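You operate a simulated robot arm through the tools that you are given. There is no shell and no other tool.

Carry out the task below with a simulated robot arm. There is one attempt and no reset: what you move stays moved.

## Task
Move the oil, paprika and thyme onto the serving tray and wipe the crumbs off the prep top.
Fine: Use the small cloth and put it back. Set down upright: oil bottle, paprika tin, thyme tin. What is to be rubbed or washed off counts as gone when no trace of it is left.
Where things are to end (x, y in the base frame): oil bottle within 0.06 m of [0.34, -0.93]; paprika tin within 0.06 m of [0.45, -0.88]; thyme tin within 0.06 m of [0.52, -0.81].

Only the result counts: the job must be done as asked and must still hold three seconds after the hand-in. Knocking over, shifting, dropping, spilling or breaking anything else fails it. Flat cloth is picked up by pressing the open fingertips on it (5 to 10 N) and closing them slowly along it; thin cloth reads only 2 to 8 mm in the jaws.

## Robot
A 7-joint arm with a two-finger parallel gripper, fixed in place. Base frame: the origin is on the floor under the middle of its stand, x ahead of it, y to its left, z up; the work surface is at about z = 0.91. Lengths are in m, angles in degrees, forces in N, time in s.
It reaches about 1.524 m from its shoulder. Its first joint turns from -149.0 to 149.0 degrees. Payload 3.5 kg.
Tool frame: the origin (TCP) lies between the finger pads and is the grasp point; the fingertips stand 0.023 m ahead of it; z points along the fingers, y is the line along which they close. Largest opening 0.094 m; finger width 0.038, thickness 0.01; the body of the gripper, 0.054 by 0.096 m, starts 0.039 m behind the TCP.
Orientation is that of the tool frame in the base frame, as a unit quaternion [x, y, z, w]. With the fingers straight down and closing along the base's y, the tool's x points along the base's -x, its y along +y and its z along -z.

## Interface
- The arm moves only by the tool send_rows. Its argument "commands" is a list of rows, each an object of numbers (a shift or turn left out is 0, a gripper value left out holds the last): "x", "y", "z": the shift along the tool's x, y, z in units of 40 mm (1.0 is 40 mm); "wx", "wy", "wz": the turn, a rotation vector about the tool's x, y, z in units of 4 degrees (1.0 is 4 degrees); "grip": the gripper command, from -1 (fully open) to 1 (shut), values between in proportion. In form: [{"x": .., "y": .., "z": .., "wx": .., "wy": .., "wz": .., "grip": ..}, ...]. A call has 1 to 20 rows; each row shifts and turns the commanded pose from where the row before left it, along the tool's axes as they then stand. A call with a number of a shift or a turn outside -1 to 1 is refused whole. A row lasts 0.2 s, in which the tool goes at most 0.05 m and 8.6 degrees; a call with a longer step from one row to the next is refused whole, and so is a gripper value outside its range. Where a pose cannot be reached the arm comes as near as it can. A force on the tool above 40 N (or 10 N above the force at the start of the call, whichever is more), or a blocked arm, ends the call early, and 0.2 s more pass. The fingers move at their own pace (about 0.153 m/s each) and stop on an object; they squeeze with about 41 N. The grip force told is the motor's: it shows also when the fingers shut on nothing. Time passes only in rows, and 0.2 s behind the last, so rows that do not move let the fingers close. The reply holds the time, the measured pose of the TCP, the force on the tool along the base axes, the opening and the grip force, in the units named above and with some noise, with the torque about the TCP (base axes, N m) and any sound that the robot's microphone picked up.
- Cameras (640 x 400 px; columns grow to the right, rows downward): "scene" is fixed at [0.2211, 0.6489, 1.6587]; the picture's right is [-0.95, -0.31, 0.00], its down [-0.13, 0.39, -0.91] and it looks along [0.29, -0.87, -0.41] (base axes); focal length 313 px, centre (320, 200). "wrist" rides on the gripper at [0.086, 0.016, -0.075] in the tool frame; the picture's right is [-0.18, 0.98, 0.00], its down [-0.58, -0.11, -0.81] and it looks along [-0.79, -0.15, 0.59] (tool axes); focal length 243 px, centre (320, 200). There is no depth. A picture from a camera that has moved, and an enlarged one, comes with that camera's place and axes in the base frame and with its lens.
- camera(camera): a new picture of that camera. It takes no simulated time.
- enlarge(camera, box): a new picture of the part [left, top, right, bottom] of that camera's present view, enlarged. It takes no simulated time.
- close_job(): hands the job in; it is judged then, once.

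Nothing tells you positions but the pictures and the camera data. Unless the task says otherwise, let go and move clear before handing in.

The tools are called after ">>>" as a command line: name --argument value ..., lists and objects as JSON in quotes. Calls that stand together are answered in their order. send_rows: Moves the arm, as the interface text tells. Its arguments: {"type":"object","properties":{"commands":{"type":"array","items":{"type":"object","properties":{"x":{"type":"number"},"y":{"type":"number"},"z":{"type":"number"},"wx":{"type":"number"},"wy":{"type":"number"},"wz":{"type":"number"},"grip":{"type":"number"}}}}},"required":["commands"]} The other tools are called the same way: camera (camera) takes a picture; enlarge (camera, box) takes an enlarged picture of a part of a camera's view; close_job () hands the job in.

At the start:

```text
t: 0.0
eef_pos: [0.7903, -0.7605, 1.2527]
ee_rot: [0.0, 1.0, 0.0, 0.0]
force: [0.2, 0.0, -0.3]
ft_torque: [0.01, 0.01, 0.02]
opening: 0.0944
finger_force: 0.0
```

scene: 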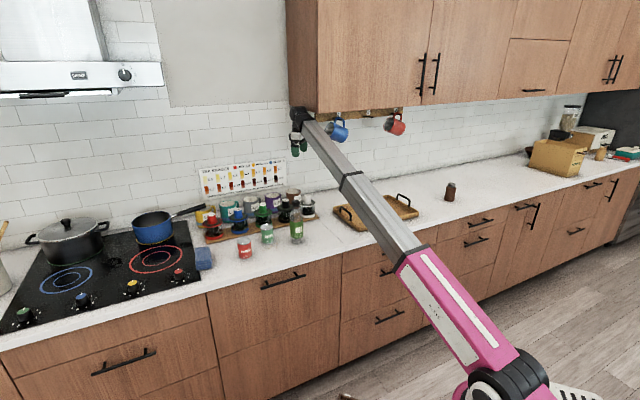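
wrist: 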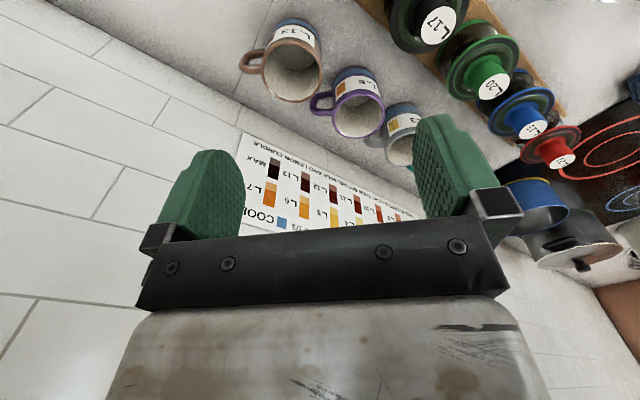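

I see a counter with a hob at left, a cluster of bottles and tins around a rack, a tray in the middle and the arm across it. I'll first take enlarged pictures to read labels and locate things.

>>> enlarge --camera "scene" --box '[180, 140, 340, 280]'

>>> enlarge --camera "scene" --box '[320, 160, 480, 260]'

>>> enlarge --camera "scene" --box '[500, 90, 640, 200]'

>>> enlarge --camera "scene" --box '[0, 190, 220, 340]'

>>> camera --camera "wrist"

```text
2.86 times, centred on (260, 210) of scene
camera zoom: at [0.2211, 0.6489, 1.6587], right [-0.95, -0.31, 0.0], down [-0.13, 0.39, -0.91], along [0.29, -0.87, -0.41], focal length 895 px, centre (491, 171)
```

zoom: 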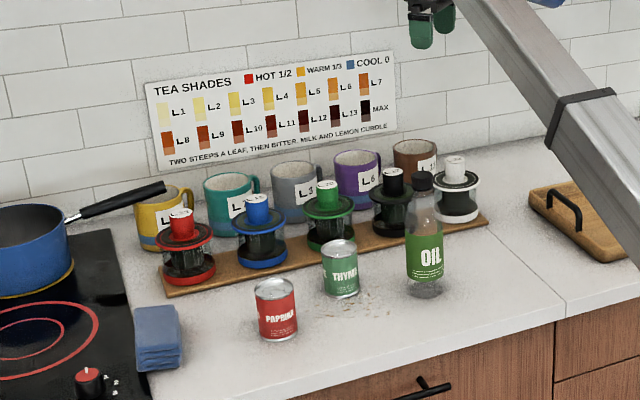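

```text
4.00 times, centred on (400, 210) of scene
camera zoom: at [0.2211, 0.6489, 1.6587], right [-0.95, -0.31, 0.0], down [-0.13, 0.39, -0.91], along [0.29, -0.87, -0.41], focal length 1254 px, centre (0, 160)
```

zoom: 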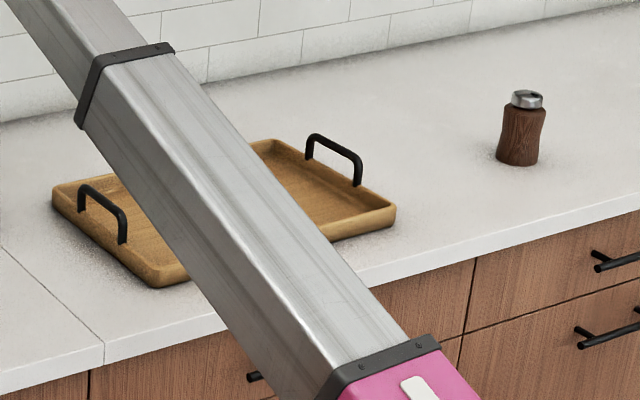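

```text
3.64 times, centred on (570, 145) of scene
camera zoom: at [0.2211, 0.6489, 1.6587], right [-0.95, -0.31, 0.0], down [-0.13, 0.39, -0.91], along [0.29, -0.87, -0.41], focal length 1140 px, centre (-589, 400)
```

zoom: 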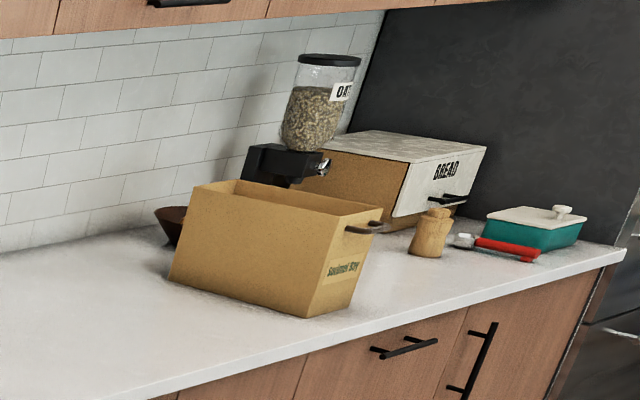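

```text
2.67 times, centred on (110, 265) of scene
camera zoom: at [0.2211, 0.6489, 1.6587], right [-0.95, -0.31, 0.0], down [-0.13, 0.39, -0.91], along [0.29, -0.87, -0.41], focal length 836 px, centre (880, 27)
```

zoom: 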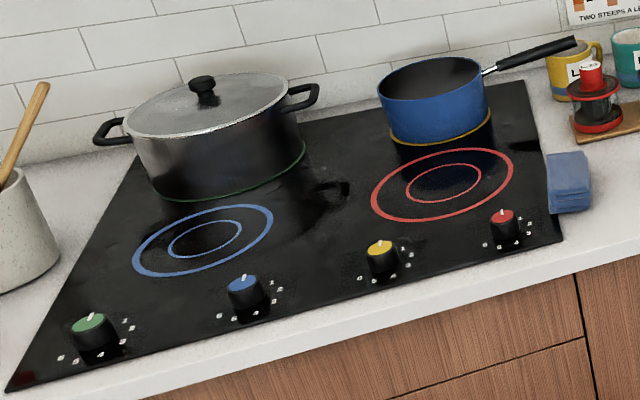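

```text
taken
camera wrist: at [0.7053, -0.7426, 1.3296], right [0.18, 0.98, 0.0], down [0.58, -0.11, 0.81], along [0.79, -0.15, -0.59], focal length 243 px, centre (320, 200)
```

wrist: 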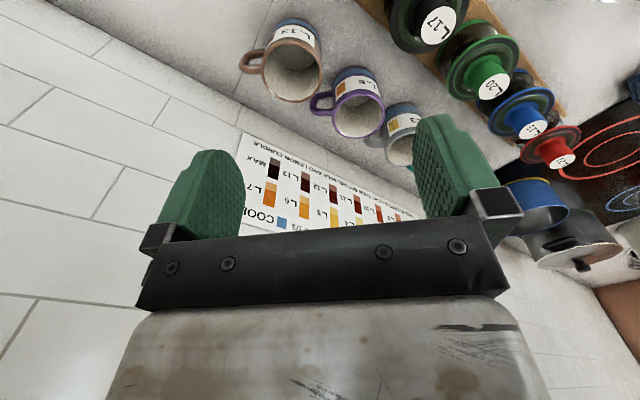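

I see the oil, paprika and thyme near the rack at left, with crumbs between them, and a folded blue cloth next to the hob. By my pixel estimates paprika is at about (0.86,-0.29), thyme (0.83,-0.43), oil (0.70,-0.475) and the cloth (1.02,-0.24). I'll look closer before moving.

>>> enlarge --camera "scene" --box '[230, 205, 310, 265]'

>>> enlarge --camera "scene" --box '[270, 180, 334, 250]'

>>> enlarge --camera "scene" --box '[185, 230, 235, 280]'

```text
6.67 times, centred on (270, 235) of scene
camera zoom: at [0.2211, 0.6489, 1.6587], right [-0.95, -0.31, 0.0], down [-0.13, 0.39, -0.91], along [0.29, -0.87, -0.41], focal length 2089 px, centre (653, -33)
```

zoom: 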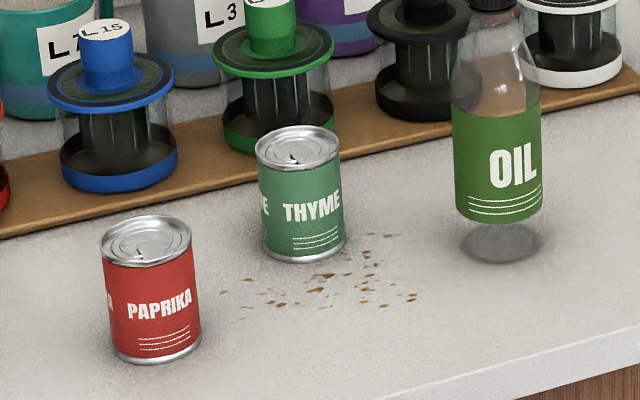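

```text
5.71 times, centred on (302, 215) of scene
camera zoom: at [0.2211, 0.6489, 1.6587], right [-0.95, -0.31, 0.0], down [-0.13, 0.39, -0.91], along [0.29, -0.87, -0.41], focal length 1791 px, centre (423, 114)
```

zoom: 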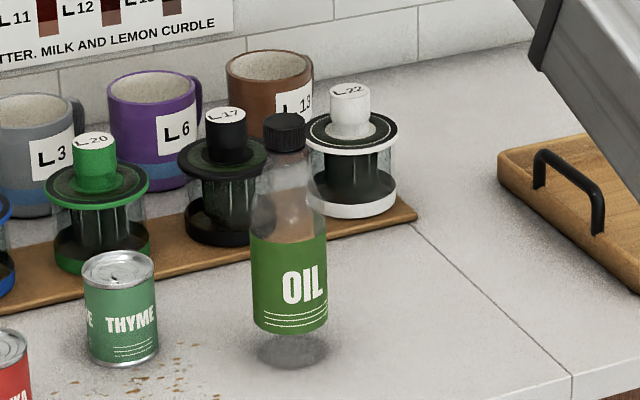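

```text
8.00 times, centred on (210, 255) of scene
camera zoom: at [0.2211, 0.6489, 1.6587], right [-0.95, -0.31, 0.0], down [-0.13, 0.39, -0.91], along [0.29, -0.87, -0.41], focal length 2507 px, centre (1200, -240)
```

zoom: 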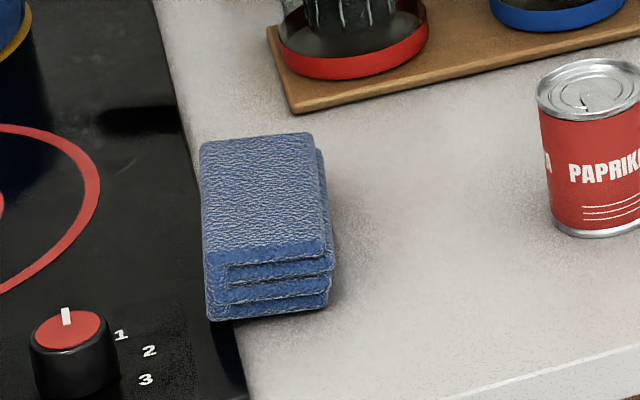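

The blue stack by the hob is the cloth, about 0.055 x 0.11 x 0.035 m and centred near (1.00,-0.21). I'll bring the arm back toward the base at height so the wrist camera can see the objects.

>>> send_rows --commands '[{"x": 0.714, "y": 0.793, "grip": -1}, {"x": 0.714, "y": 0.793}, {"x": 0.714, "y": 0.793}, {"x": 0.714, "y": 0.793}, {"x": 0.714, "y": 0.793}, {"x": 0.714, "y": 0.793}, {"x": 0.714, "y": 0.793}, {"x": 0.714, "y": 0.793}, {"x": 0.714, "y": 0.793}, {"x": 0.714, "y": 0.793}, {"x": 0.714, "y": 0.793}, {"x": 0.714, "y": 0.793}, {"x": 0.714, "y": 0.793}, {"x": 0.714, "y": 0.793}, {}]'

>>> camera --camera "wrist"

>>> camera --camera "scene"

```text
t: 2.7
eef_pos: [0.5064, -0.4206, 1.0913]
ee_rot: [-0.005, 1.0, -0.007, 0.006]
force: [-5.7, -11.8, -2.0]
ft_torque: [1.02, -0.67, 1.17]
opening: 0.0943
finger_force: 0.2
out of reach, approached as far as the arm can: row 3, 4, 5, 6, 7, 8, 9, 10, 11, 12, 13
stopped in row 13: the force on the tool passed its limit at 48 N (the readings are from after the stop); the commanded pose is now the measured one
```

```text
taken
camera wrist: at [0.4189, -0.403, 1.1657], right [0.17, 0.98, -0.01], down [0.57, -0.09, 0.81], along [0.8, -0.15, -0.58], focal length 243 px, centre (320, 200)
```

wrist: 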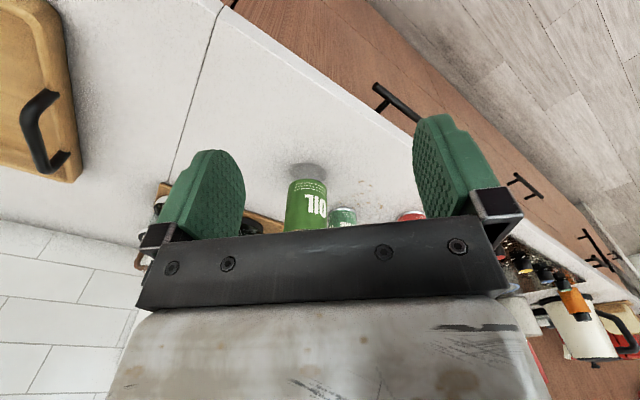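

```text
taken
```

scene: 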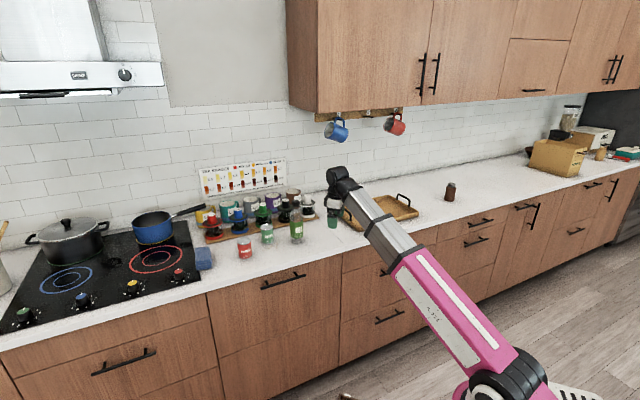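

The arm could not reach that close to its base, dropped to z=1.09 and stopped on a force. I'll check what the gripper may be near before moving again.

>>> enlarge --camera "scene" --box '[260, 150, 420, 250]'

>>> send_rows --commands '[{}]'

>>> enlarge --camera "scene" --box '[320, 150, 640, 400]'

```text
4.00 times, centred on (340, 200) of scene
camera zoom: at [0.2211, 0.6489, 1.6587], right [-0.95, -0.31, 0.0], down [-0.13, 0.39, -0.91], along [0.29, -0.87, -0.41], focal length 1254 px, centre (240, 200)
```

zoom: 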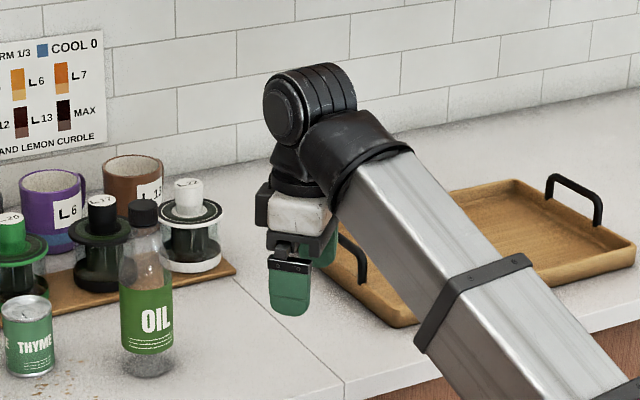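

```text
t: 3.1
eef_pos: [0.5056, -0.42, 1.0902]
ee_rot: [-0.005, 1.0, -0.006, 0.007]
force: [-7.4, -17.3, -3.8]
ft_torque: [1.41, -1.07, 1.73]
opening: 0.094
finger_force: 0.1
```

```text
1.60 times, centred on (480, 275) of scene
camera zoom: at [0.2211, 0.6489, 1.6587], right [-0.95, -0.31, 0.0], down [-0.13, 0.39, -0.91], along [0.29, -0.87, -0.41], focal length 501 px, centre (64, 80)
```

zoom: 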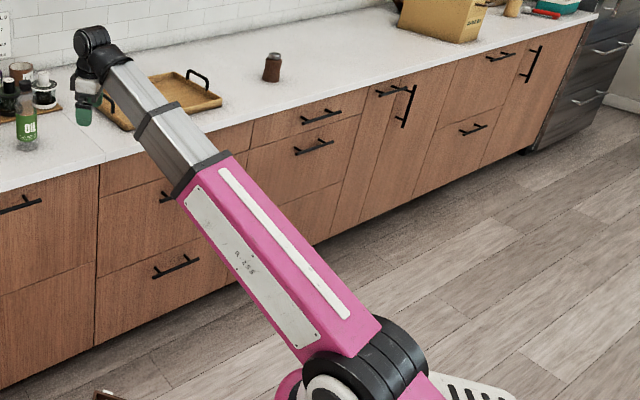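

The contact was the gripper body against the arm's own forearm, since the wrist folds too far when high and close in. Nothing on the counter was touched. I'll move outward and away from it, then turn the tool so its x axis points back at the base.

>>> send_rows --commands '[{"x": -0.275, "y": -0.8125}, {"x": -0.275, "y": -0.8125}, {"x": -0.275, "y": -0.8125}, {"x": -0.275, "y": -0.8125}, {}]'

```text
t: 4.3
eef_pos: [0.5515, -0.5499, 1.0931]
ee_rot: [-0.004, 1.0, -0.005, 0.006]
force: [0.1, -0.2, 0.5]
ft_torque: [0.0, -0.01, 0.01]
opening: 0.094
finger_force: 0.0
```

The contact is gone: force is near zero at (0.55,-0.55). Next I turn the tool about 40 degrees so the fingers close along the counter.

>>> send_rows --commands '[{"wz": 1}, {"wz": 1}, {"wz": 1}, {"wz": 1}, {"wz": 1}, {"wz": 1}, {"wz": 1}, {"wz": 1}, {"wz": 1}, {"wz": 1}, {}]'

>>> camera --camera "wrist"

>>> enlarge --camera "scene" --box '[260, 150, 420, 250]'

```text
t: 5.0
eef_pos: [0.5514, -0.5506, 1.0931]
ee_rot: [0.057, 0.998, -0.008, 0.006]
force: [-5.4, -12.3, -3.1]
ft_torque: [1.06, -0.93, 1.37]
opening: 0.0937
finger_force: 0.1
stopped in row 3: the force on the tool passed its limit at 70 N (the readings are from after the stop); the commanded pose is now the measured one
```

```text
taken
camera wrist: at [0.4664, -0.5229, 1.1675], right [0.29, 0.96, -0.01], down [0.56, -0.16, 0.81], along [0.78, -0.25, -0.58], focal length 243 px, centre (320, 200)
```

wrist: 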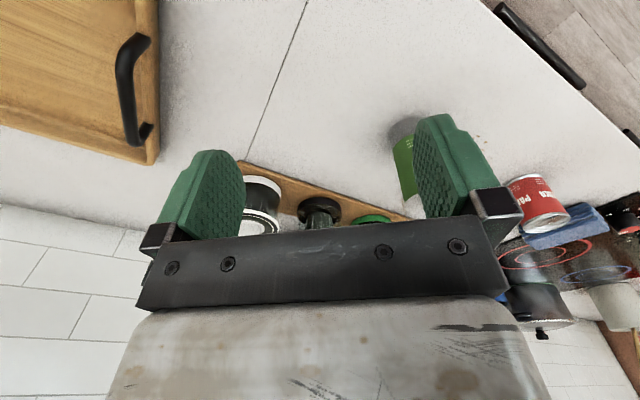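

```text
4.00 times, centred on (340, 200) of scene
camera zoom: at [0.2211, 0.6489, 1.6587], right [-0.95, -0.31, 0.0], down [-0.13, 0.39, -0.91], along [0.29, -0.87, -0.41], focal length 1254 px, centre (240, 200)
```

zoom: 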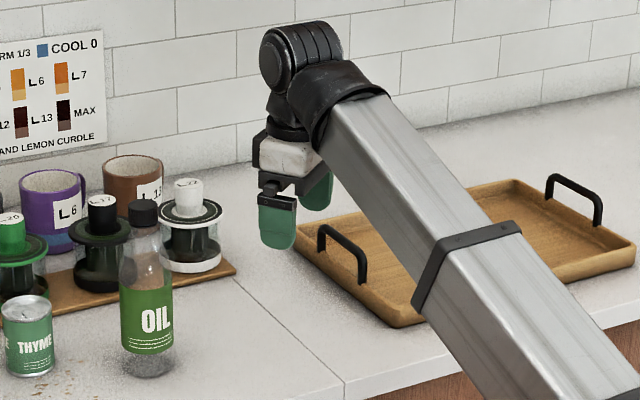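

The wrist camera bracket meets the forearm when it faces the base with the tool straight down. I'll swing outward over the tray, where the fold is smaller, then turn and tilt the tool there.

>>> send_rows --commands '[{"x": 0.048, "y": -0.949}, {"x": 0.048, "y": -0.949}, {"x": 0.048, "y": -0.949}, {"x": 0.048, "y": -0.949}, {"x": 0.048, "y": -0.949}, {"x": 0.048, "y": -0.949}, {"x": 0.048, "y": -0.949}, {"x": 0.048, "y": -0.949}, {}]'

>>> camera --camera "wrist"

>>> camera --camera "scene"

```text
t: 7.0
eef_pos: [0.503, -0.8496, 1.0972]
ee_rot: [0.058, 0.998, -0.007, 0.006]
force: [0.5, 0.0, -0.1]
ft_torque: [0.01, 0.02, -0.05]
opening: 0.0939
finger_force: 0.0
```

```text
taken
camera wrist: at [0.4178, -0.821, 1.1712], right [0.3, 0.95, -0.01], down [0.56, -0.16, 0.81], along [0.78, -0.25, -0.58], focal length 243 px, centre (320, 200)
```

wrist: 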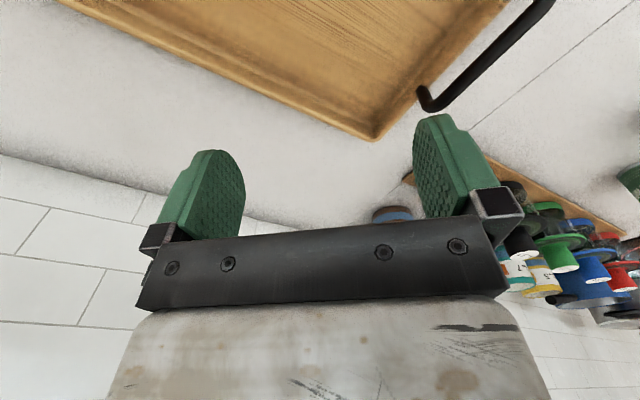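

```text
taken
```

scene: 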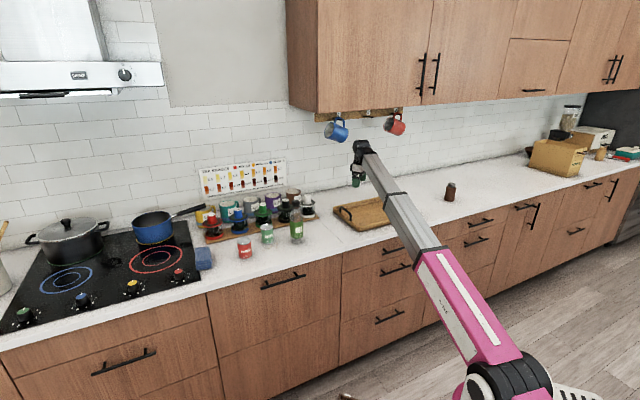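

The tray runs at about 45 degrees in the base frame, its left handle near (0.54,-0.74). I'm clear of contact here, so I'll lower slightly and do the yaw turn to line the fingers up with the counter.

>>> send_rows --commands '[{"z": 1}, {"wz": 1}, {"wz": 1}, {"wz": 1}, {"wz": 1}, {"wz": 1}, {"wz": 1}, {"wz": 1}, {"wz": 1}, {"wz": 1}, {"wz": 0.6}, {}]'

```text
t: 9.6
eef_pos: [0.5013, -0.8513, 1.0565]
ee_rot: [0.383, 0.924, -0.003, 0.008]
force: [0.4, -0.4, -0.3]
ft_torque: [0.01, 0.01, 0.04]
opening: 0.094
finger_force: 0.0
```

The tool now has x along -d (toward the base side) and y along the counter. I'll tilt it 20 degrees outward and move to the front of the counter, left of the oil, to look at the items with the wrist camera.

>>> send_rows --commands '[{"wy": -1}, {"wy": -1}, {"wy": -1}, {"wy": -1}, {"wy": -1}, {"x": 0.792, "y": 0.527, "z": -0.288}, {"x": 0.792, "y": 0.527, "z": -0.288}, {"x": 0.792, "y": 0.527, "z": -0.288}, {"x": 0.792, "y": 0.527, "z": -0.288}, {"x": 0.792, "y": 0.527, "z": -0.288}, {"x": 0.792, "y": 0.527, "z": -0.288}, {"x": 0.792, "y": 0.527, "z": -0.288}, {}]'

>>> camera --camera "wrist"

```text
t: 12.4
eef_pos: [0.4392, -0.5804, 1.0512]
ee_rot: [0.376, 0.909, -0.071, 0.168]
force: [-1.0, -0.6, -0.1]
ft_torque: [0.02, -0.02, 0.0]
opening: 0.0939
finger_force: 0.1
```

```text
taken
camera wrist: at [0.3749, -0.4912, 1.0916], right [0.82, 0.57, 0.06], down [0.1, -0.25, 0.96], along [0.57, -0.78, -0.27], focal length 243 px, centre (320, 200)
```

wrist: 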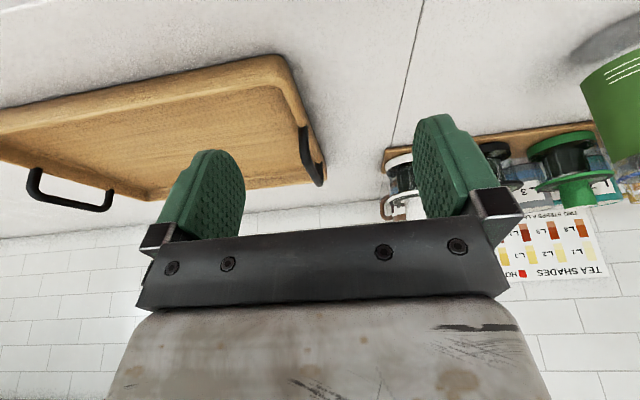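

The tray spans roughly d 0.77 to 1.02 and s -0.14 to -0.47 in counter coordinates, aligned at 45 degrees. The oil is near d 0.825, s 0.157. I'll slide left along the front at d 0.72 to view the tins and crumbs.

>>> send_rows --commands '[{"y": 0.95}, {"y": 0.95}, {"y": 0.95}, {"y": 0.95}, {"y": 0.95}, {"y": 0.95}, {"y": 0.95}, {"y": 0.95}, {"y": 0.95}, {"y": 0.95}, {}]'

>>> camera --camera "wrist"

>>> camera --camera "scene"

```text
t: 14.8
eef_pos: [0.7095, -0.3121, 1.0508]
ee_rot: [0.377, 0.908, -0.072, 0.168]
force: [0.4, 0.6, -1.4]
ft_torque: [-0.01, 0.02, 0.01]
opening: 0.0937
finger_force: 0.0
```

```text
taken
camera wrist: at [0.6447, -0.224, 1.091], right [0.82, 0.57, 0.06], down [0.1, -0.25, 0.96], along [0.57, -0.78, -0.27], focal length 243 px, centre (320, 200)
```

wrist: 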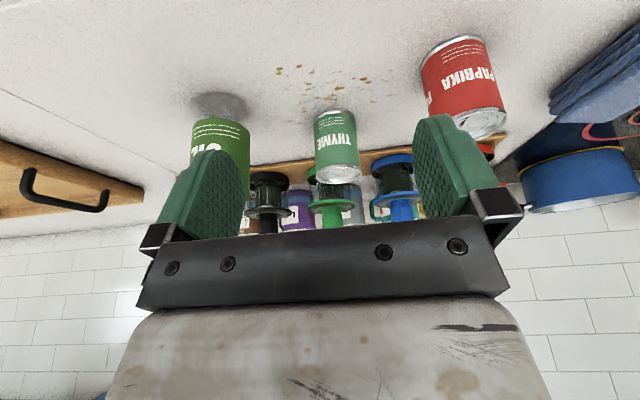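

```text
taken
```

scene: 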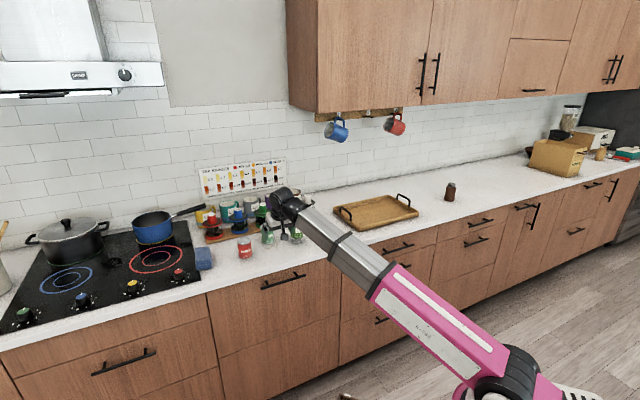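

The wrist view gives thyme near d 0.876, s 0.282, paprika near d 0.812, s 0.40, oil near d 0.825, s 0.161, and crumbs around d 0.79 to 0.87, s 0.22 to 0.34. Tin tops are about z 0.986. I'll move above the paprika tin first.

>>> send_rows --commands '[{"x": -0.525, "y": 0.744, "z": 0.202}, {"x": -0.525, "y": 0.744, "z": 0.202}, {"x": -0.525, "y": 0.744, "z": 0.202}, {"x": -0.525, "y": 0.744, "z": 0.202}, {}]'

>>> camera --camera "wrist"

>>> enlarge --camera "scene" --box '[200, 180, 300, 270]'

```text
t: 16.0
eef_pos: [0.8573, -0.2913, 1.0512]
ee_rot: [0.376, 0.908, -0.071, 0.168]
force: [-1.2, 0.4, 0.0]
ft_torque: [0.0, 0.01, 0.0]
opening: 0.0942
finger_force: 0.0
```

```text
taken
camera wrist: at [0.7928, -0.2034, 1.0904], right [0.82, 0.57, 0.06], down [0.1, -0.25, 0.96], along [0.57, -0.78, -0.27], focal length 243 px, centre (320, 200)
```

wrist: 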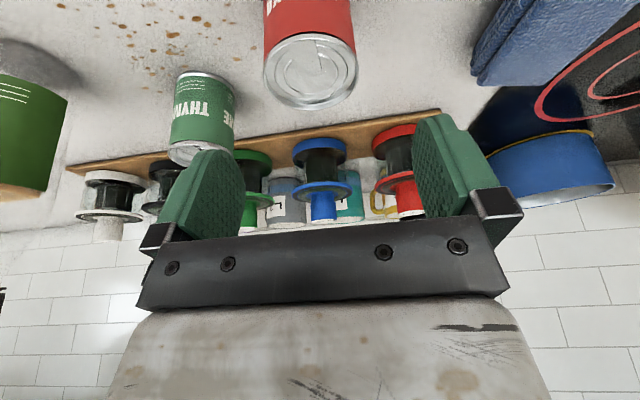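

```text
4.44 times, centred on (250, 225) of scene
camera zoom: at [0.2211, 0.6489, 1.6587], right [-0.95, -0.31, 0.0], down [-0.13, 0.39, -0.91], along [0.29, -0.87, -0.41], focal length 1393 px, centre (631, 89)
```

zoom: 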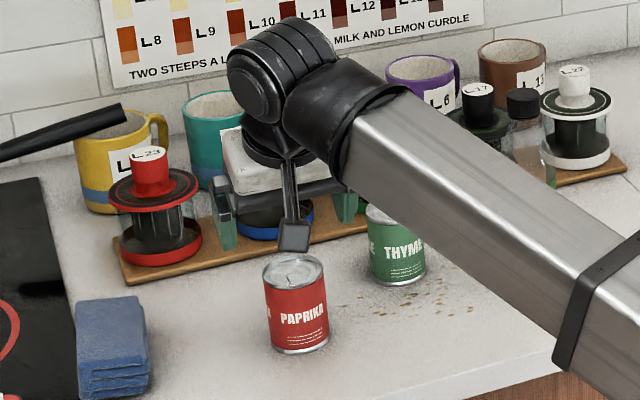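

The paprika lid comes out at d 0.813, s 0.400, which matches the TCP within 2 mm. I'll lower straight to z about 0.967 and close on it.

>>> send_rows --commands '[{"x": 0.251, "z": 0.655}, {"x": 0.251, "z": 0.655}, {"x": 0.251, "z": 0.655}, {}]'

>>> camera --camera "wrist"

>>> enlarge --camera "scene" --box '[200, 180, 300, 270]'

```text
t: 17.0
eef_pos: [0.8558, -0.2913, 0.9665]
ee_rot: [0.377, 0.908, -0.071, 0.167]
force: [0.5, 0.9, -0.4]
ft_torque: [-0.02, -0.02, -0.02]
opening: 0.0938
finger_force: 0.0
```

```text
taken
camera wrist: at [0.7925, -0.2018, 1.0066], right [0.82, 0.57, 0.06], down [0.1, -0.25, 0.96], along [0.57, -0.78, -0.27], focal length 243 px, centre (320, 200)
```

wrist: 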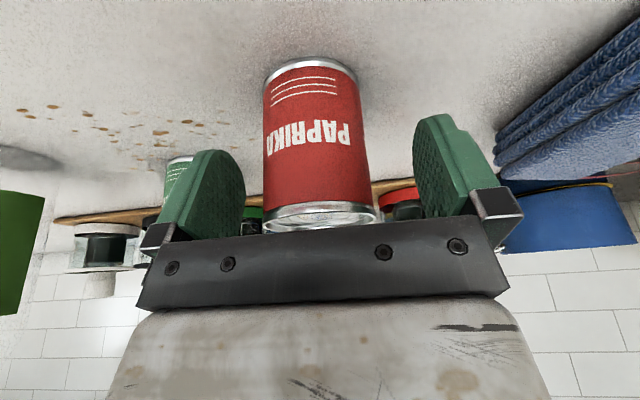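

```text
4.44 times, centred on (250, 225) of scene
camera zoom: at [0.2211, 0.6489, 1.6587], right [-0.95, -0.31, 0.0], down [-0.13, 0.39, -0.91], along [0.29, -0.87, -0.41], focal length 1393 px, centre (631, 89)
```

zoom: 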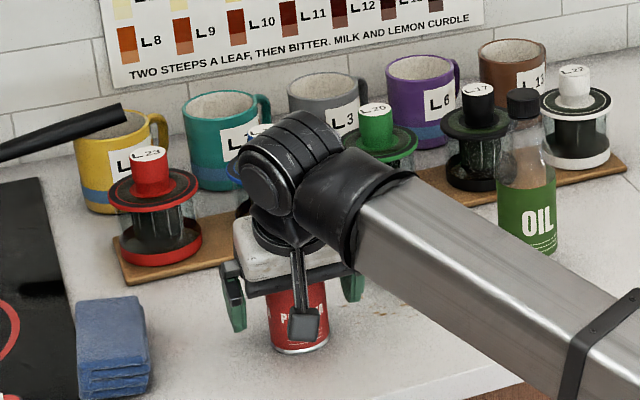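

The tin stands between the open fingers and the lid is clear of the gripper body. I'll close the fingers.

>>> send_rows --commands '[{"grip": 1}, {}, {}, {}]'

>>> camera --camera "wrist"

```text
t: 18.0
eef_pos: [0.8557, -0.2911, 0.967]
ee_rot: [0.377, 0.908, -0.072, 0.167]
force: [-0.1, -0.8, 0.6]
ft_torque: [0.02, 0.01, -0.02]
opening: 0.0529
finger_force: 40.5
```

```text
taken
camera wrist: at [0.7924, -0.2019, 1.0067], right [0.82, 0.57, 0.06], down [0.1, -0.25, 0.96], along [0.57, -0.78, -0.27], focal length 243 px, centre (320, 200)
```

wrist: 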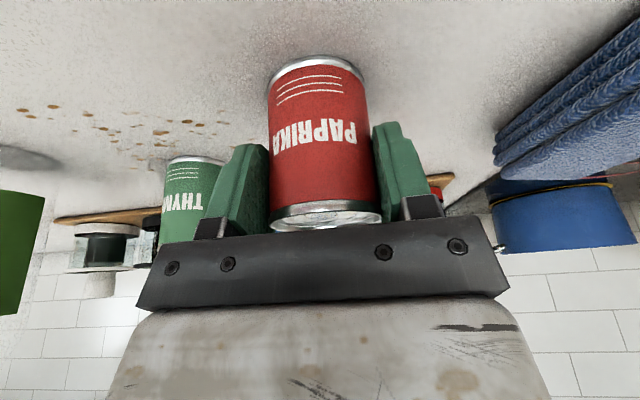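

The paprika tin is held, 0.053 m in the jaws. I'll lift it to z about 1.05 and back away to d 0.71 in front of everything.

>>> send_rows --commands '[{"x": -0.186, "z": -0.484}, {"x": -0.186, "z": -0.484}, {"x": -0.186, "z": -0.484}, {"x": -0.186, "z": -0.484}, {"x": 0.6, "z": -0.23}, {"x": 0.6, "z": -0.23}, {"x": 0.6, "z": -0.23}, {"x": 0.6, "z": -0.23}, {}]'

>>> camera --camera "wrist"

>>> enlarge --camera "scene" --box '[320, 170, 440, 245]'

```text
t: 20.0
eef_pos: [0.7844, -0.218, 1.0485]
ee_rot: [0.377, 0.908, -0.071, 0.168]
force: [-0.3, -0.6, -1.5]
ft_torque: [0.0, 0.0, 0.0]
opening: 0.0527
finger_force: 41.1
```

```text
taken
camera wrist: at [0.7194, -0.13, 1.0895], right [0.82, 0.57, 0.06], down [0.1, -0.25, 0.96], along [0.57, -0.78, -0.27], focal length 243 px, centre (320, 200)
```

wrist: 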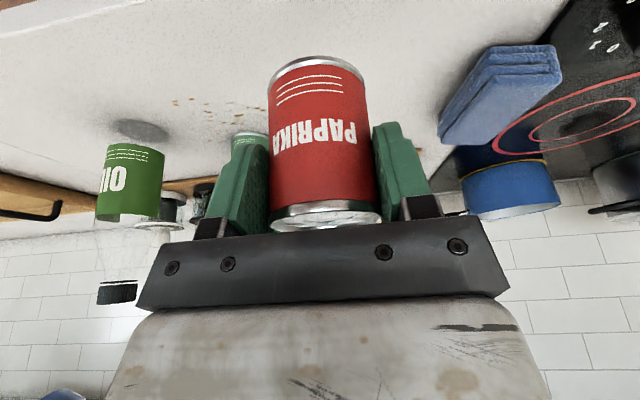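

```text
5.33 times, centred on (380, 208) of scene
camera zoom: at [0.2211, 0.6489, 1.6587], right [-0.95, -0.31, 0.0], down [-0.13, 0.39, -0.91], along [0.29, -0.87, -0.41], focal length 1671 px, centre (0, 160)
```

zoom: 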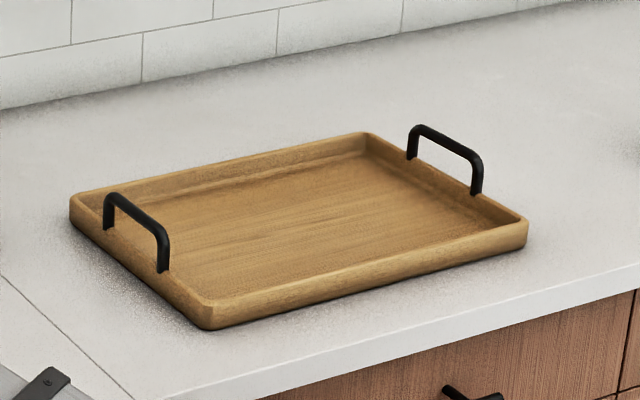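

The tin is lifted cleanly. The tray interior spans s -0.145 to -0.485 and d 0.79 to 1.00, with the rim at z 0.937 and handles up to about 0.985. I'll carry the tin along the front to s about -0.305.

>>> send_rows --commands '[{"y": -0.5}, {"y": -0.98}, {"y": -0.98}, {"y": -0.98}, {"y": -0.98}, {"y": -0.98}, {"y": -0.98}, {"y": -0.98}, {"y": -0.98}, {"y": -0.98}, {"y": -0.98}, {"y": -0.98}, {"y": -0.98}, {"y": -0.98}, {"y": -0.98}, {"y": -0.98}, {"y": -0.98}, {"y": -0.98}, {"y": -0.48}, {}]'

>>> camera --camera "wrist"

>>> camera --camera "scene"

```text
t: 24.2
eef_pos: [0.2827, -0.7176, 1.0526]
ee_rot: [0.377, 0.908, -0.072, 0.168]
force: [0.4, 0.4, 0.0]
ft_torque: [0.06, 0.02, -0.01]
opening: 0.0531
finger_force: 40.8
```

```text
taken
camera wrist: at [0.2191, -0.629, 1.0918], right [0.82, 0.57, 0.06], down [0.1, -0.25, 0.96], along [0.57, -0.78, -0.27], focal length 243 px, centre (320, 200)
```

wrist: 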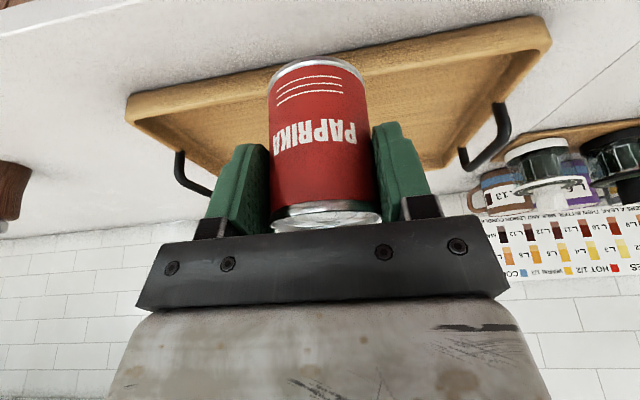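

```text
taken
```

scene: 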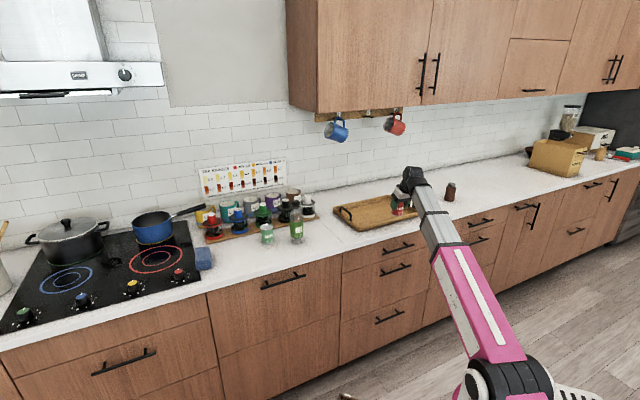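

The tin is in front of the tray at s -0.307. Next I move it forward over the tray to d 0.943 and start lowering.

>>> send_rows --commands '[{"x": -0.918, "z": 0.352}, {"x": -0.918, "z": 0.352}, {"x": -0.918, "z": 0.352}, {"x": -0.918, "z": 0.352}, {"x": -0.918, "z": 0.352}, {"x": -0.918, "z": 0.352}, {"x": 0.16, "z": 0.42}, {"x": 0.16, "z": 0.42}, {"x": 0.16, "z": 0.42}, {}]'

>>> camera --camera "wrist"

>>> enlarge --camera "scene" --box '[320, 160, 440, 245]'

```text
t: 26.4
eef_pos: [0.4493, -0.884, 0.9961]
ee_rot: [0.377, 0.908, -0.07, 0.168]
force: [0.0, -0.1, -1.3]
ft_torque: [-0.01, 0.03, -0.03]
opening: 0.0528
finger_force: 40.9
```

```text
taken
camera wrist: at [0.3847, -0.7955, 1.0368], right [0.82, 0.57, 0.06], down [0.1, -0.25, 0.96], along [0.57, -0.78, -0.27], focal length 243 px, centre (320, 200)
```

wrist: 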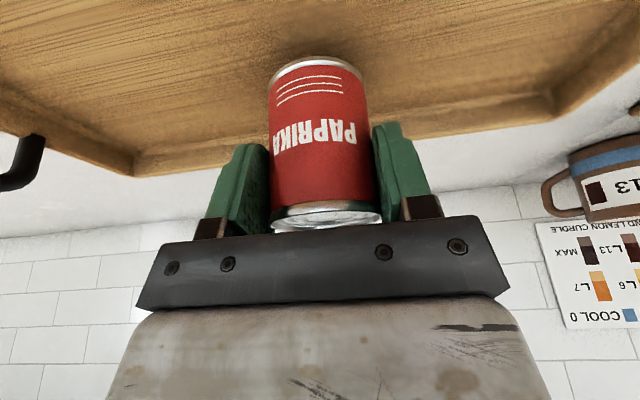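

```text
4.71 times, centred on (380, 202) of scene
camera zoom: at [0.2211, 0.6489, 1.6587], right [-0.95, -0.31, 0.0], down [-0.13, 0.39, -0.91], along [0.29, -0.87, -0.41], focal length 1475 px, centre (38, 188)
```

zoom: 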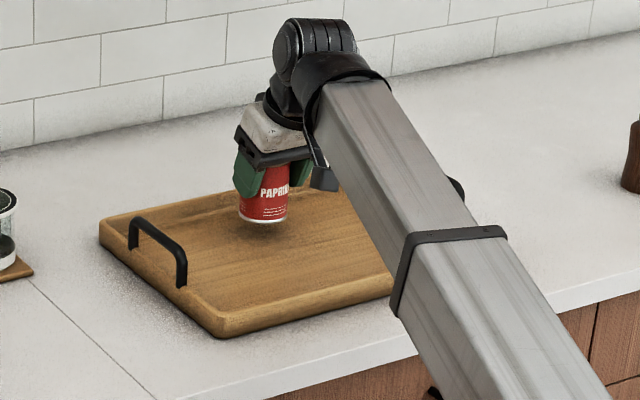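

The tin is over its target at (0.449,-0.884), bottom a few centimetres above the tray floor. I'll lower in small steps and watch the force.

>>> send_rows --commands '[{"x": 0.0358, "z": 0.0934}, {"x": 0.0358, "z": 0.0934}, {"x": 0.0358, "z": 0.0934}, {}]'

>>> send_rows --commands '[{"x": 0.018, "z": 0.0467}, {"x": 0.018, "z": 0.0467}, {}]'

```text
t: 27.4
eef_pos: [0.4515, -0.8843, 0.9861]
ee_rot: [0.376, 0.908, -0.072, 0.167]
force: [0.4, -1.3, -0.2]
ft_torque: [0.01, 0.0, 0.02]
opening: 0.0528
finger_force: 40.9
```

```text
t: 28.2
eef_pos: [0.4508, -0.8838, 0.9827]
ee_rot: [0.376, 0.908, -0.071, 0.169]
force: [0.3, 0.3, -0.6]
ft_torque: [0.01, 0.03, -0.05]
opening: 0.0533
finger_force: 40.9
```

>>> enlarge --camera "wrist" --box '[240, 20, 400, 120]'

>>> send_rows --commands '[{"x": 0.018, "z": 0.0467}, {"x": 0.018, "z": 0.0467}, {}]'

```text
4.00 times, centred on (320, 70) of wrist
camera zoom: at [0.3866, -0.7958, 1.0213], right [0.82, 0.57, 0.06], down [0.1, -0.25, 0.96], along [0.57, -0.78, -0.27], focal length 970 px, centre (320, 720)
```

zoom: 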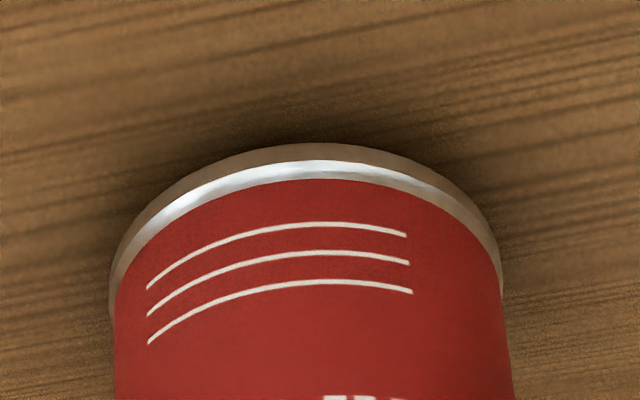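

```text
t: 29.0
eef_pos: [0.4508, -0.8841, 0.9779]
ee_rot: [0.376, 0.909, -0.07, 0.168]
force: [0.2, 0.5, -0.6]
ft_torque: [-0.01, 0.05, 0.0]
opening: 0.0529
finger_force: 40.8
```

No contact yet; the tin bottom should be at about z 0.921. I'll keep lowering in 1 to 2 mm steps.

>>> send_rows --commands '[{"x": 0.0134, "z": 0.035}, {"x": 0.0134, "z": 0.035}, {}]'

>>> enlarge --camera "wrist" --box '[240, 20, 400, 120]'

```text
t: 29.8
eef_pos: [0.4516, -0.8849, 0.9743]
ee_rot: [0.376, 0.908, -0.072, 0.167]
force: [-0.3, -0.3, -0.3]
ft_torque: [0.02, 0.04, 0.05]
opening: 0.053
finger_force: 41.4
```

```text
4.00 times, centred on (320, 70) of wrist
camera zoom: at [0.3871, -0.7956, 1.0139], right [0.82, 0.57, 0.06], down [0.1, -0.25, 0.96], along [0.57, -0.78, -0.27], focal length 970 px, centre (320, 720)
```

zoom: 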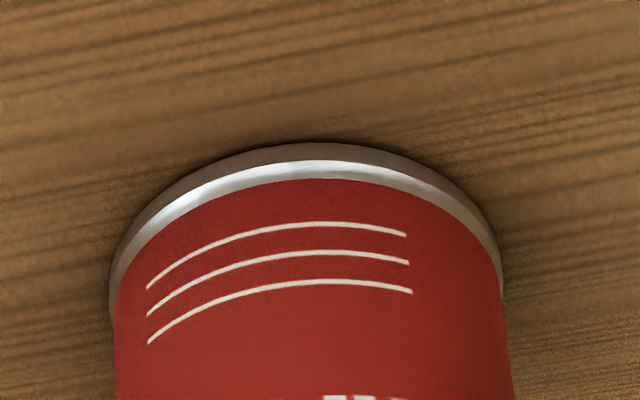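

>>> send_rows --commands '[{"x": 0.0134, "z": 0.035}, {}]'

>>> send_rows --commands '[{"x": 0.0134, "z": 0.035}, {}]'

>>> enlarge --camera "wrist" --box '[240, 20, 400, 120]'

```text
t: 30.4
eef_pos: [0.4514, -0.884, 0.9722]
ee_rot: [0.377, 0.908, -0.072, 0.168]
force: [-0.9, 0.0, 7.0]
ft_torque: [0.09, -0.14, -0.01]
opening: 0.0529
finger_force: 41.1
```

```text
t: 31.0
eef_pos: [0.4521, -0.8838, 0.9727]
ee_rot: [0.377, 0.908, -0.072, 0.169]
force: [-1.2, -2.0, 22.8]
ft_torque: [-0.15, 0.0, -0.07]
opening: 0.0527
finger_force: 40.9
```

```text
4.00 times, centred on (320, 70) of wrist
camera zoom: at [0.387, -0.7954, 1.0119], right [0.82, 0.57, 0.06], down [0.1, -0.25, 0.96], along [0.57, -0.78, -0.26], focal length 970 px, centre (320, 720)
```

zoom: 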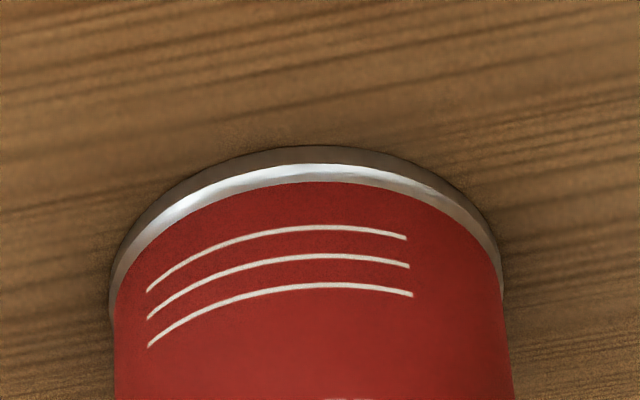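

The tin touched the tray floor at TCP z 0.972 (22 N now). I'll ease up a millimetre, open the fingers and then lift straight away.

>>> send_rows --commands '[{"x": -0.0125, "z": -0.0327}, {}, {"grip": -0.3}, {}, {"grip": -0.7}, {}]'

>>> camera --camera "wrist"

```text
t: 32.4
eef_pos: [0.4519, -0.8847, 0.9716]
ee_rot: [0.377, 0.908, -0.071, 0.168]
force: [0.4, -0.5, 0.0]
ft_torque: [0.01, 0.03, -0.02]
opening: 0.0798
finger_force: 0.1
```

```text
taken
camera wrist: at [0.3871, -0.7959, 1.0119], right [0.82, 0.57, 0.06], down [0.1, -0.25, 0.96], along [0.57, -0.78, -0.27], focal length 243 px, centre (320, 200)
```

wrist: 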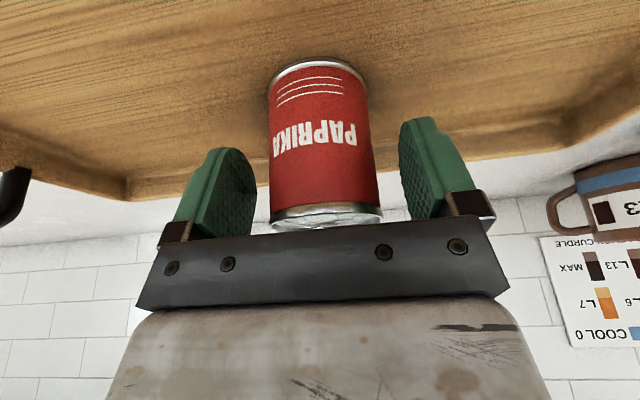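

The paprika tin stands free in the tray. I'll lift off, back out to the front and slide left to the thyme tin.

>>> send_rows --commands '[{"x": -0.12, "z": -0.32}, {"x": -0.25, "z": -0.65}, {"x": -0.25, "z": -0.65}, {"x": -0.17, "z": -0.43, "grip": -1}, {"x": 0.918, "z": -0.352}, {"x": 0.918, "z": -0.352}, {"x": 0.918, "z": -0.352}, {"x": 0.918, "z": -0.352}, {"x": 0.918, "z": -0.352}, {"x": 0.918, "z": -0.352}, {}]'

>>> send_rows --commands '[{"y": 0.98}, {"y": 0.98}, {"y": 0.98}, {"y": 0.98}, {"y": 0.98}, {"y": 0.98}, {"y": 0.98}, {"y": 0.98}, {"y": 0.98}, {"y": 0.98}, {"y": 0.98}, {"y": 0.98}, {"y": 0.98}, {"y": 0.98}, {"y": 0.98}, {}]'

>>> camera --camera "wrist"

>>> camera --camera "scene"

```text
t: 34.8
eef_pos: [0.2865, -0.7162, 1.0596]
ee_rot: [0.376, 0.909, -0.07, 0.169]
force: [0.0, -0.9, 0.2]
ft_torque: [0.0, 0.0, -0.02]
opening: 0.0941
finger_force: 0.0
```

```text
t: 38.2
eef_pos: [0.7, -0.3022, 1.0581]
ee_rot: [0.377, 0.908, -0.071, 0.167]
force: [-0.8, 0.0, -0.1]
ft_torque: [0.0, 0.0, -0.01]
opening: 0.094
finger_force: 0.1
```

```text
taken
camera wrist: at [0.6359, -0.212, 1.0983], right [0.82, 0.57, 0.06], down [0.1, -0.25, 0.96], along [0.57, -0.78, -0.27], focal length 243 px, centre (320, 200)
```

wrist: 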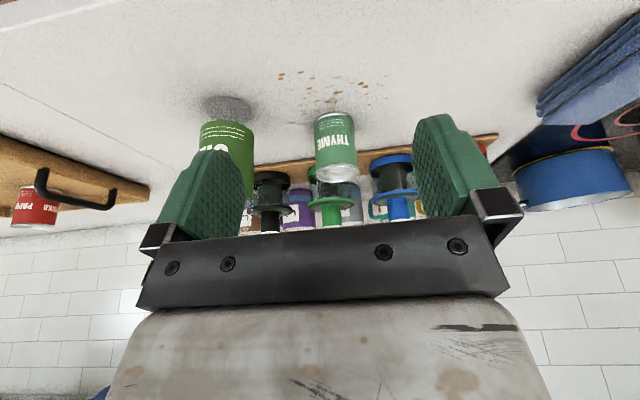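

```text
taken
```

scene: 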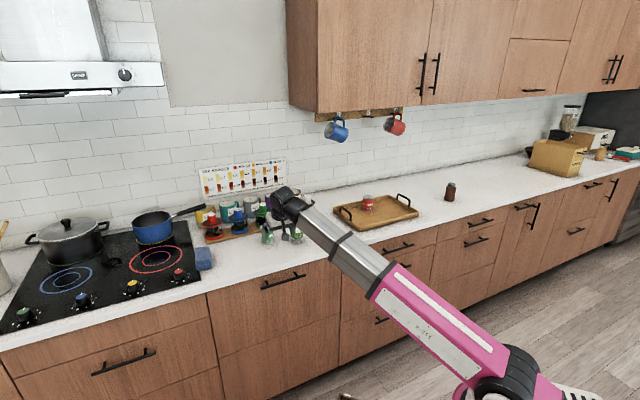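

Paprika stands in the tray and I'm in front of the thyme tin. I'll enlarge to refine its centre before moving over it.

>>> enlarge --camera "wrist" --box '[290, 90, 390, 200]'

>>> enlarge --camera "scene" --box '[240, 210, 300, 260]'

```text
3.64 times, centred on (340, 145) of wrist
camera zoom: at [0.6359, -0.212, 1.0983], right [0.82, 0.57, 0.06], down [0.1, -0.25, 0.96], along [0.57, -0.78, -0.27], focal length 882 px, centre (247, 400)
```

zoom: 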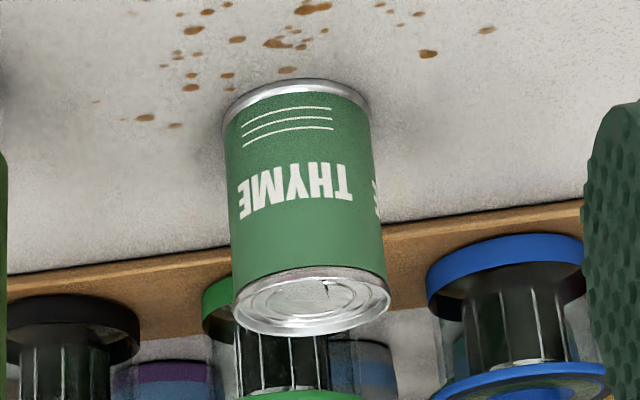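

```text
8.00 times, centred on (270, 235) of scene
camera zoom: at [0.2211, 0.6489, 1.6587], right [-0.95, -0.31, 0.0], down [-0.13, 0.39, -0.91], along [0.29, -0.87, -0.41], focal length 2507 px, centre (720, -80)
```

zoom: 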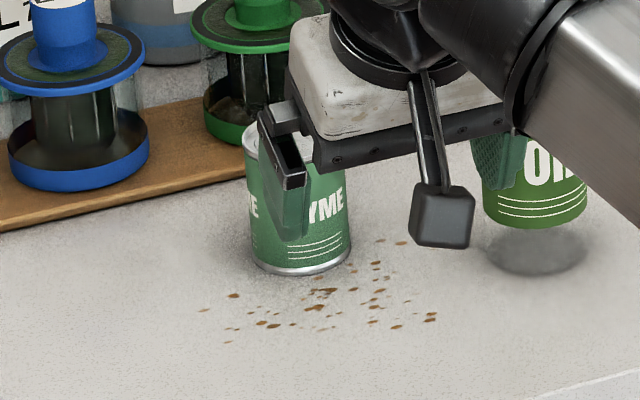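

The thyme tin comes out at d 0.882, s 0.281. I'll move over it at z 1.05 and check alignment.

>>> send_rows --commands '[{"x": -0.794, "z": 0.348}, {"x": -0.794, "z": 0.348}, {"x": -0.794, "z": 0.348}, {"x": -0.794, "z": 0.348}, {"x": -0.794, "z": 0.348}, {}]'

>>> camera --camera "wrist"

>>> enlarge --camera "scene" --box '[220, 170, 340, 260]'

```text
t: 39.6
eef_pos: [0.8245, -0.4243, 1.0507]
ee_rot: [0.376, 0.909, -0.071, 0.168]
force: [0.0, -0.1, -0.8]
ft_torque: [0.03, -0.03, 0.02]
opening: 0.0937
finger_force: 0.1
```

```text
taken
camera wrist: at [0.76, -0.336, 1.0907], right [0.82, 0.57, 0.06], down [0.1, -0.25, 0.96], along [0.57, -0.78, -0.27], focal length 243 px, centre (320, 200)
```

wrist: 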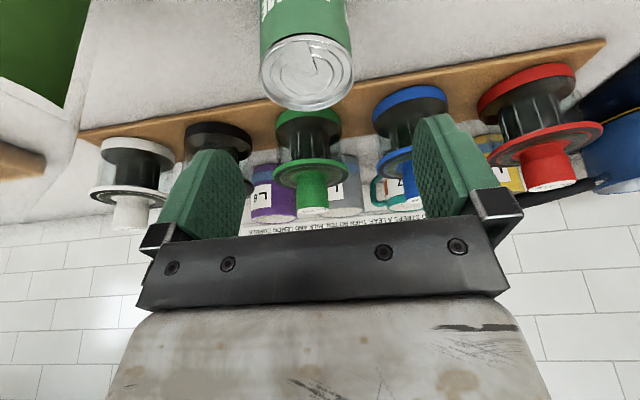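

```text
4.44 times, centred on (280, 215) of scene
camera zoom: at [0.2211, 0.6489, 1.6587], right [-0.95, -0.31, 0.0], down [-0.13, 0.39, -0.91], along [0.29, -0.87, -0.41], focal length 1393 px, centre (498, 133)
```

zoom: 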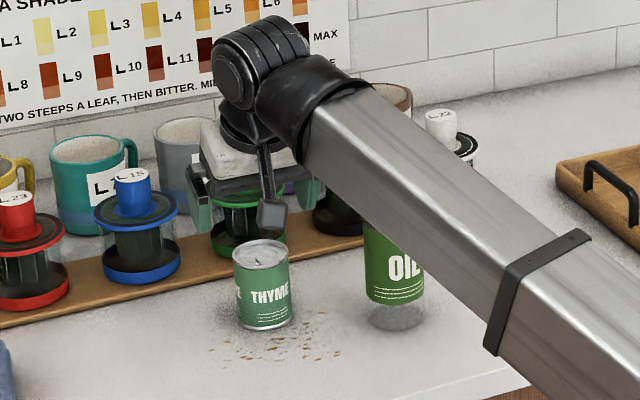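

Aligned the same way as with the paprika tin. I'll lower to z about 0.967 and grip the thyme.

>>> send_rows --commands '[{"x": 0.251, "y": -0.02, "z": 0.655}, {"x": 0.251, "y": -0.02, "z": 0.655}, {"x": 0.251, "z": 0.655}, {}, {"grip": 1}, {}, {}, {}]'

>>> camera --camera "wrist"

>>> enlarge --camera "scene" --box '[220, 170, 340, 260]'

```text
t: 41.4
eef_pos: [0.824, -0.4244, 0.9666]
ee_rot: [0.376, 0.909, -0.071, 0.167]
force: [0.6, -0.7, 0.2]
ft_torque: [0.03, -0.05, 0.01]
opening: 0.0528
finger_force: 41.5
```

```text
taken
camera wrist: at [0.7593, -0.3362, 1.007], right [0.82, 0.57, 0.06], down [0.1, -0.25, 0.96], along [0.57, -0.78, -0.27], focal length 243 px, centre (320, 200)
```

wrist: 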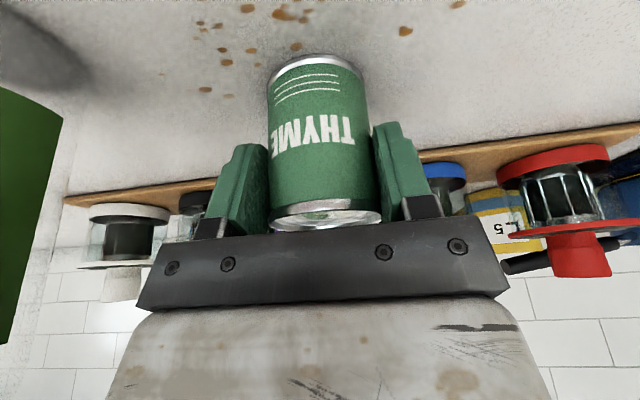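

```text
4.44 times, centred on (280, 215) of scene
camera zoom: at [0.2211, 0.6489, 1.6587], right [-0.95, -0.31, 0.0], down [-0.13, 0.39, -0.91], along [0.29, -0.87, -0.41], focal length 1393 px, centre (498, 133)
```

zoom: 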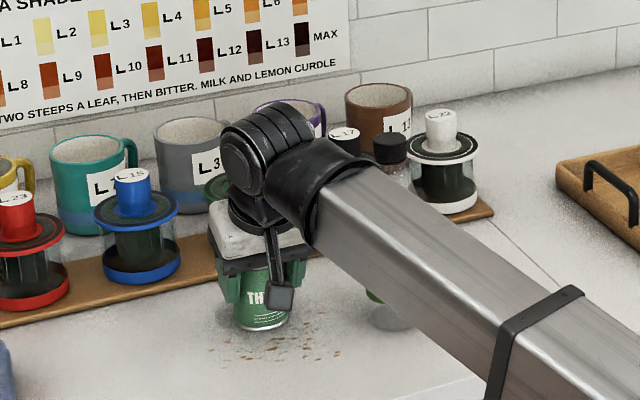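

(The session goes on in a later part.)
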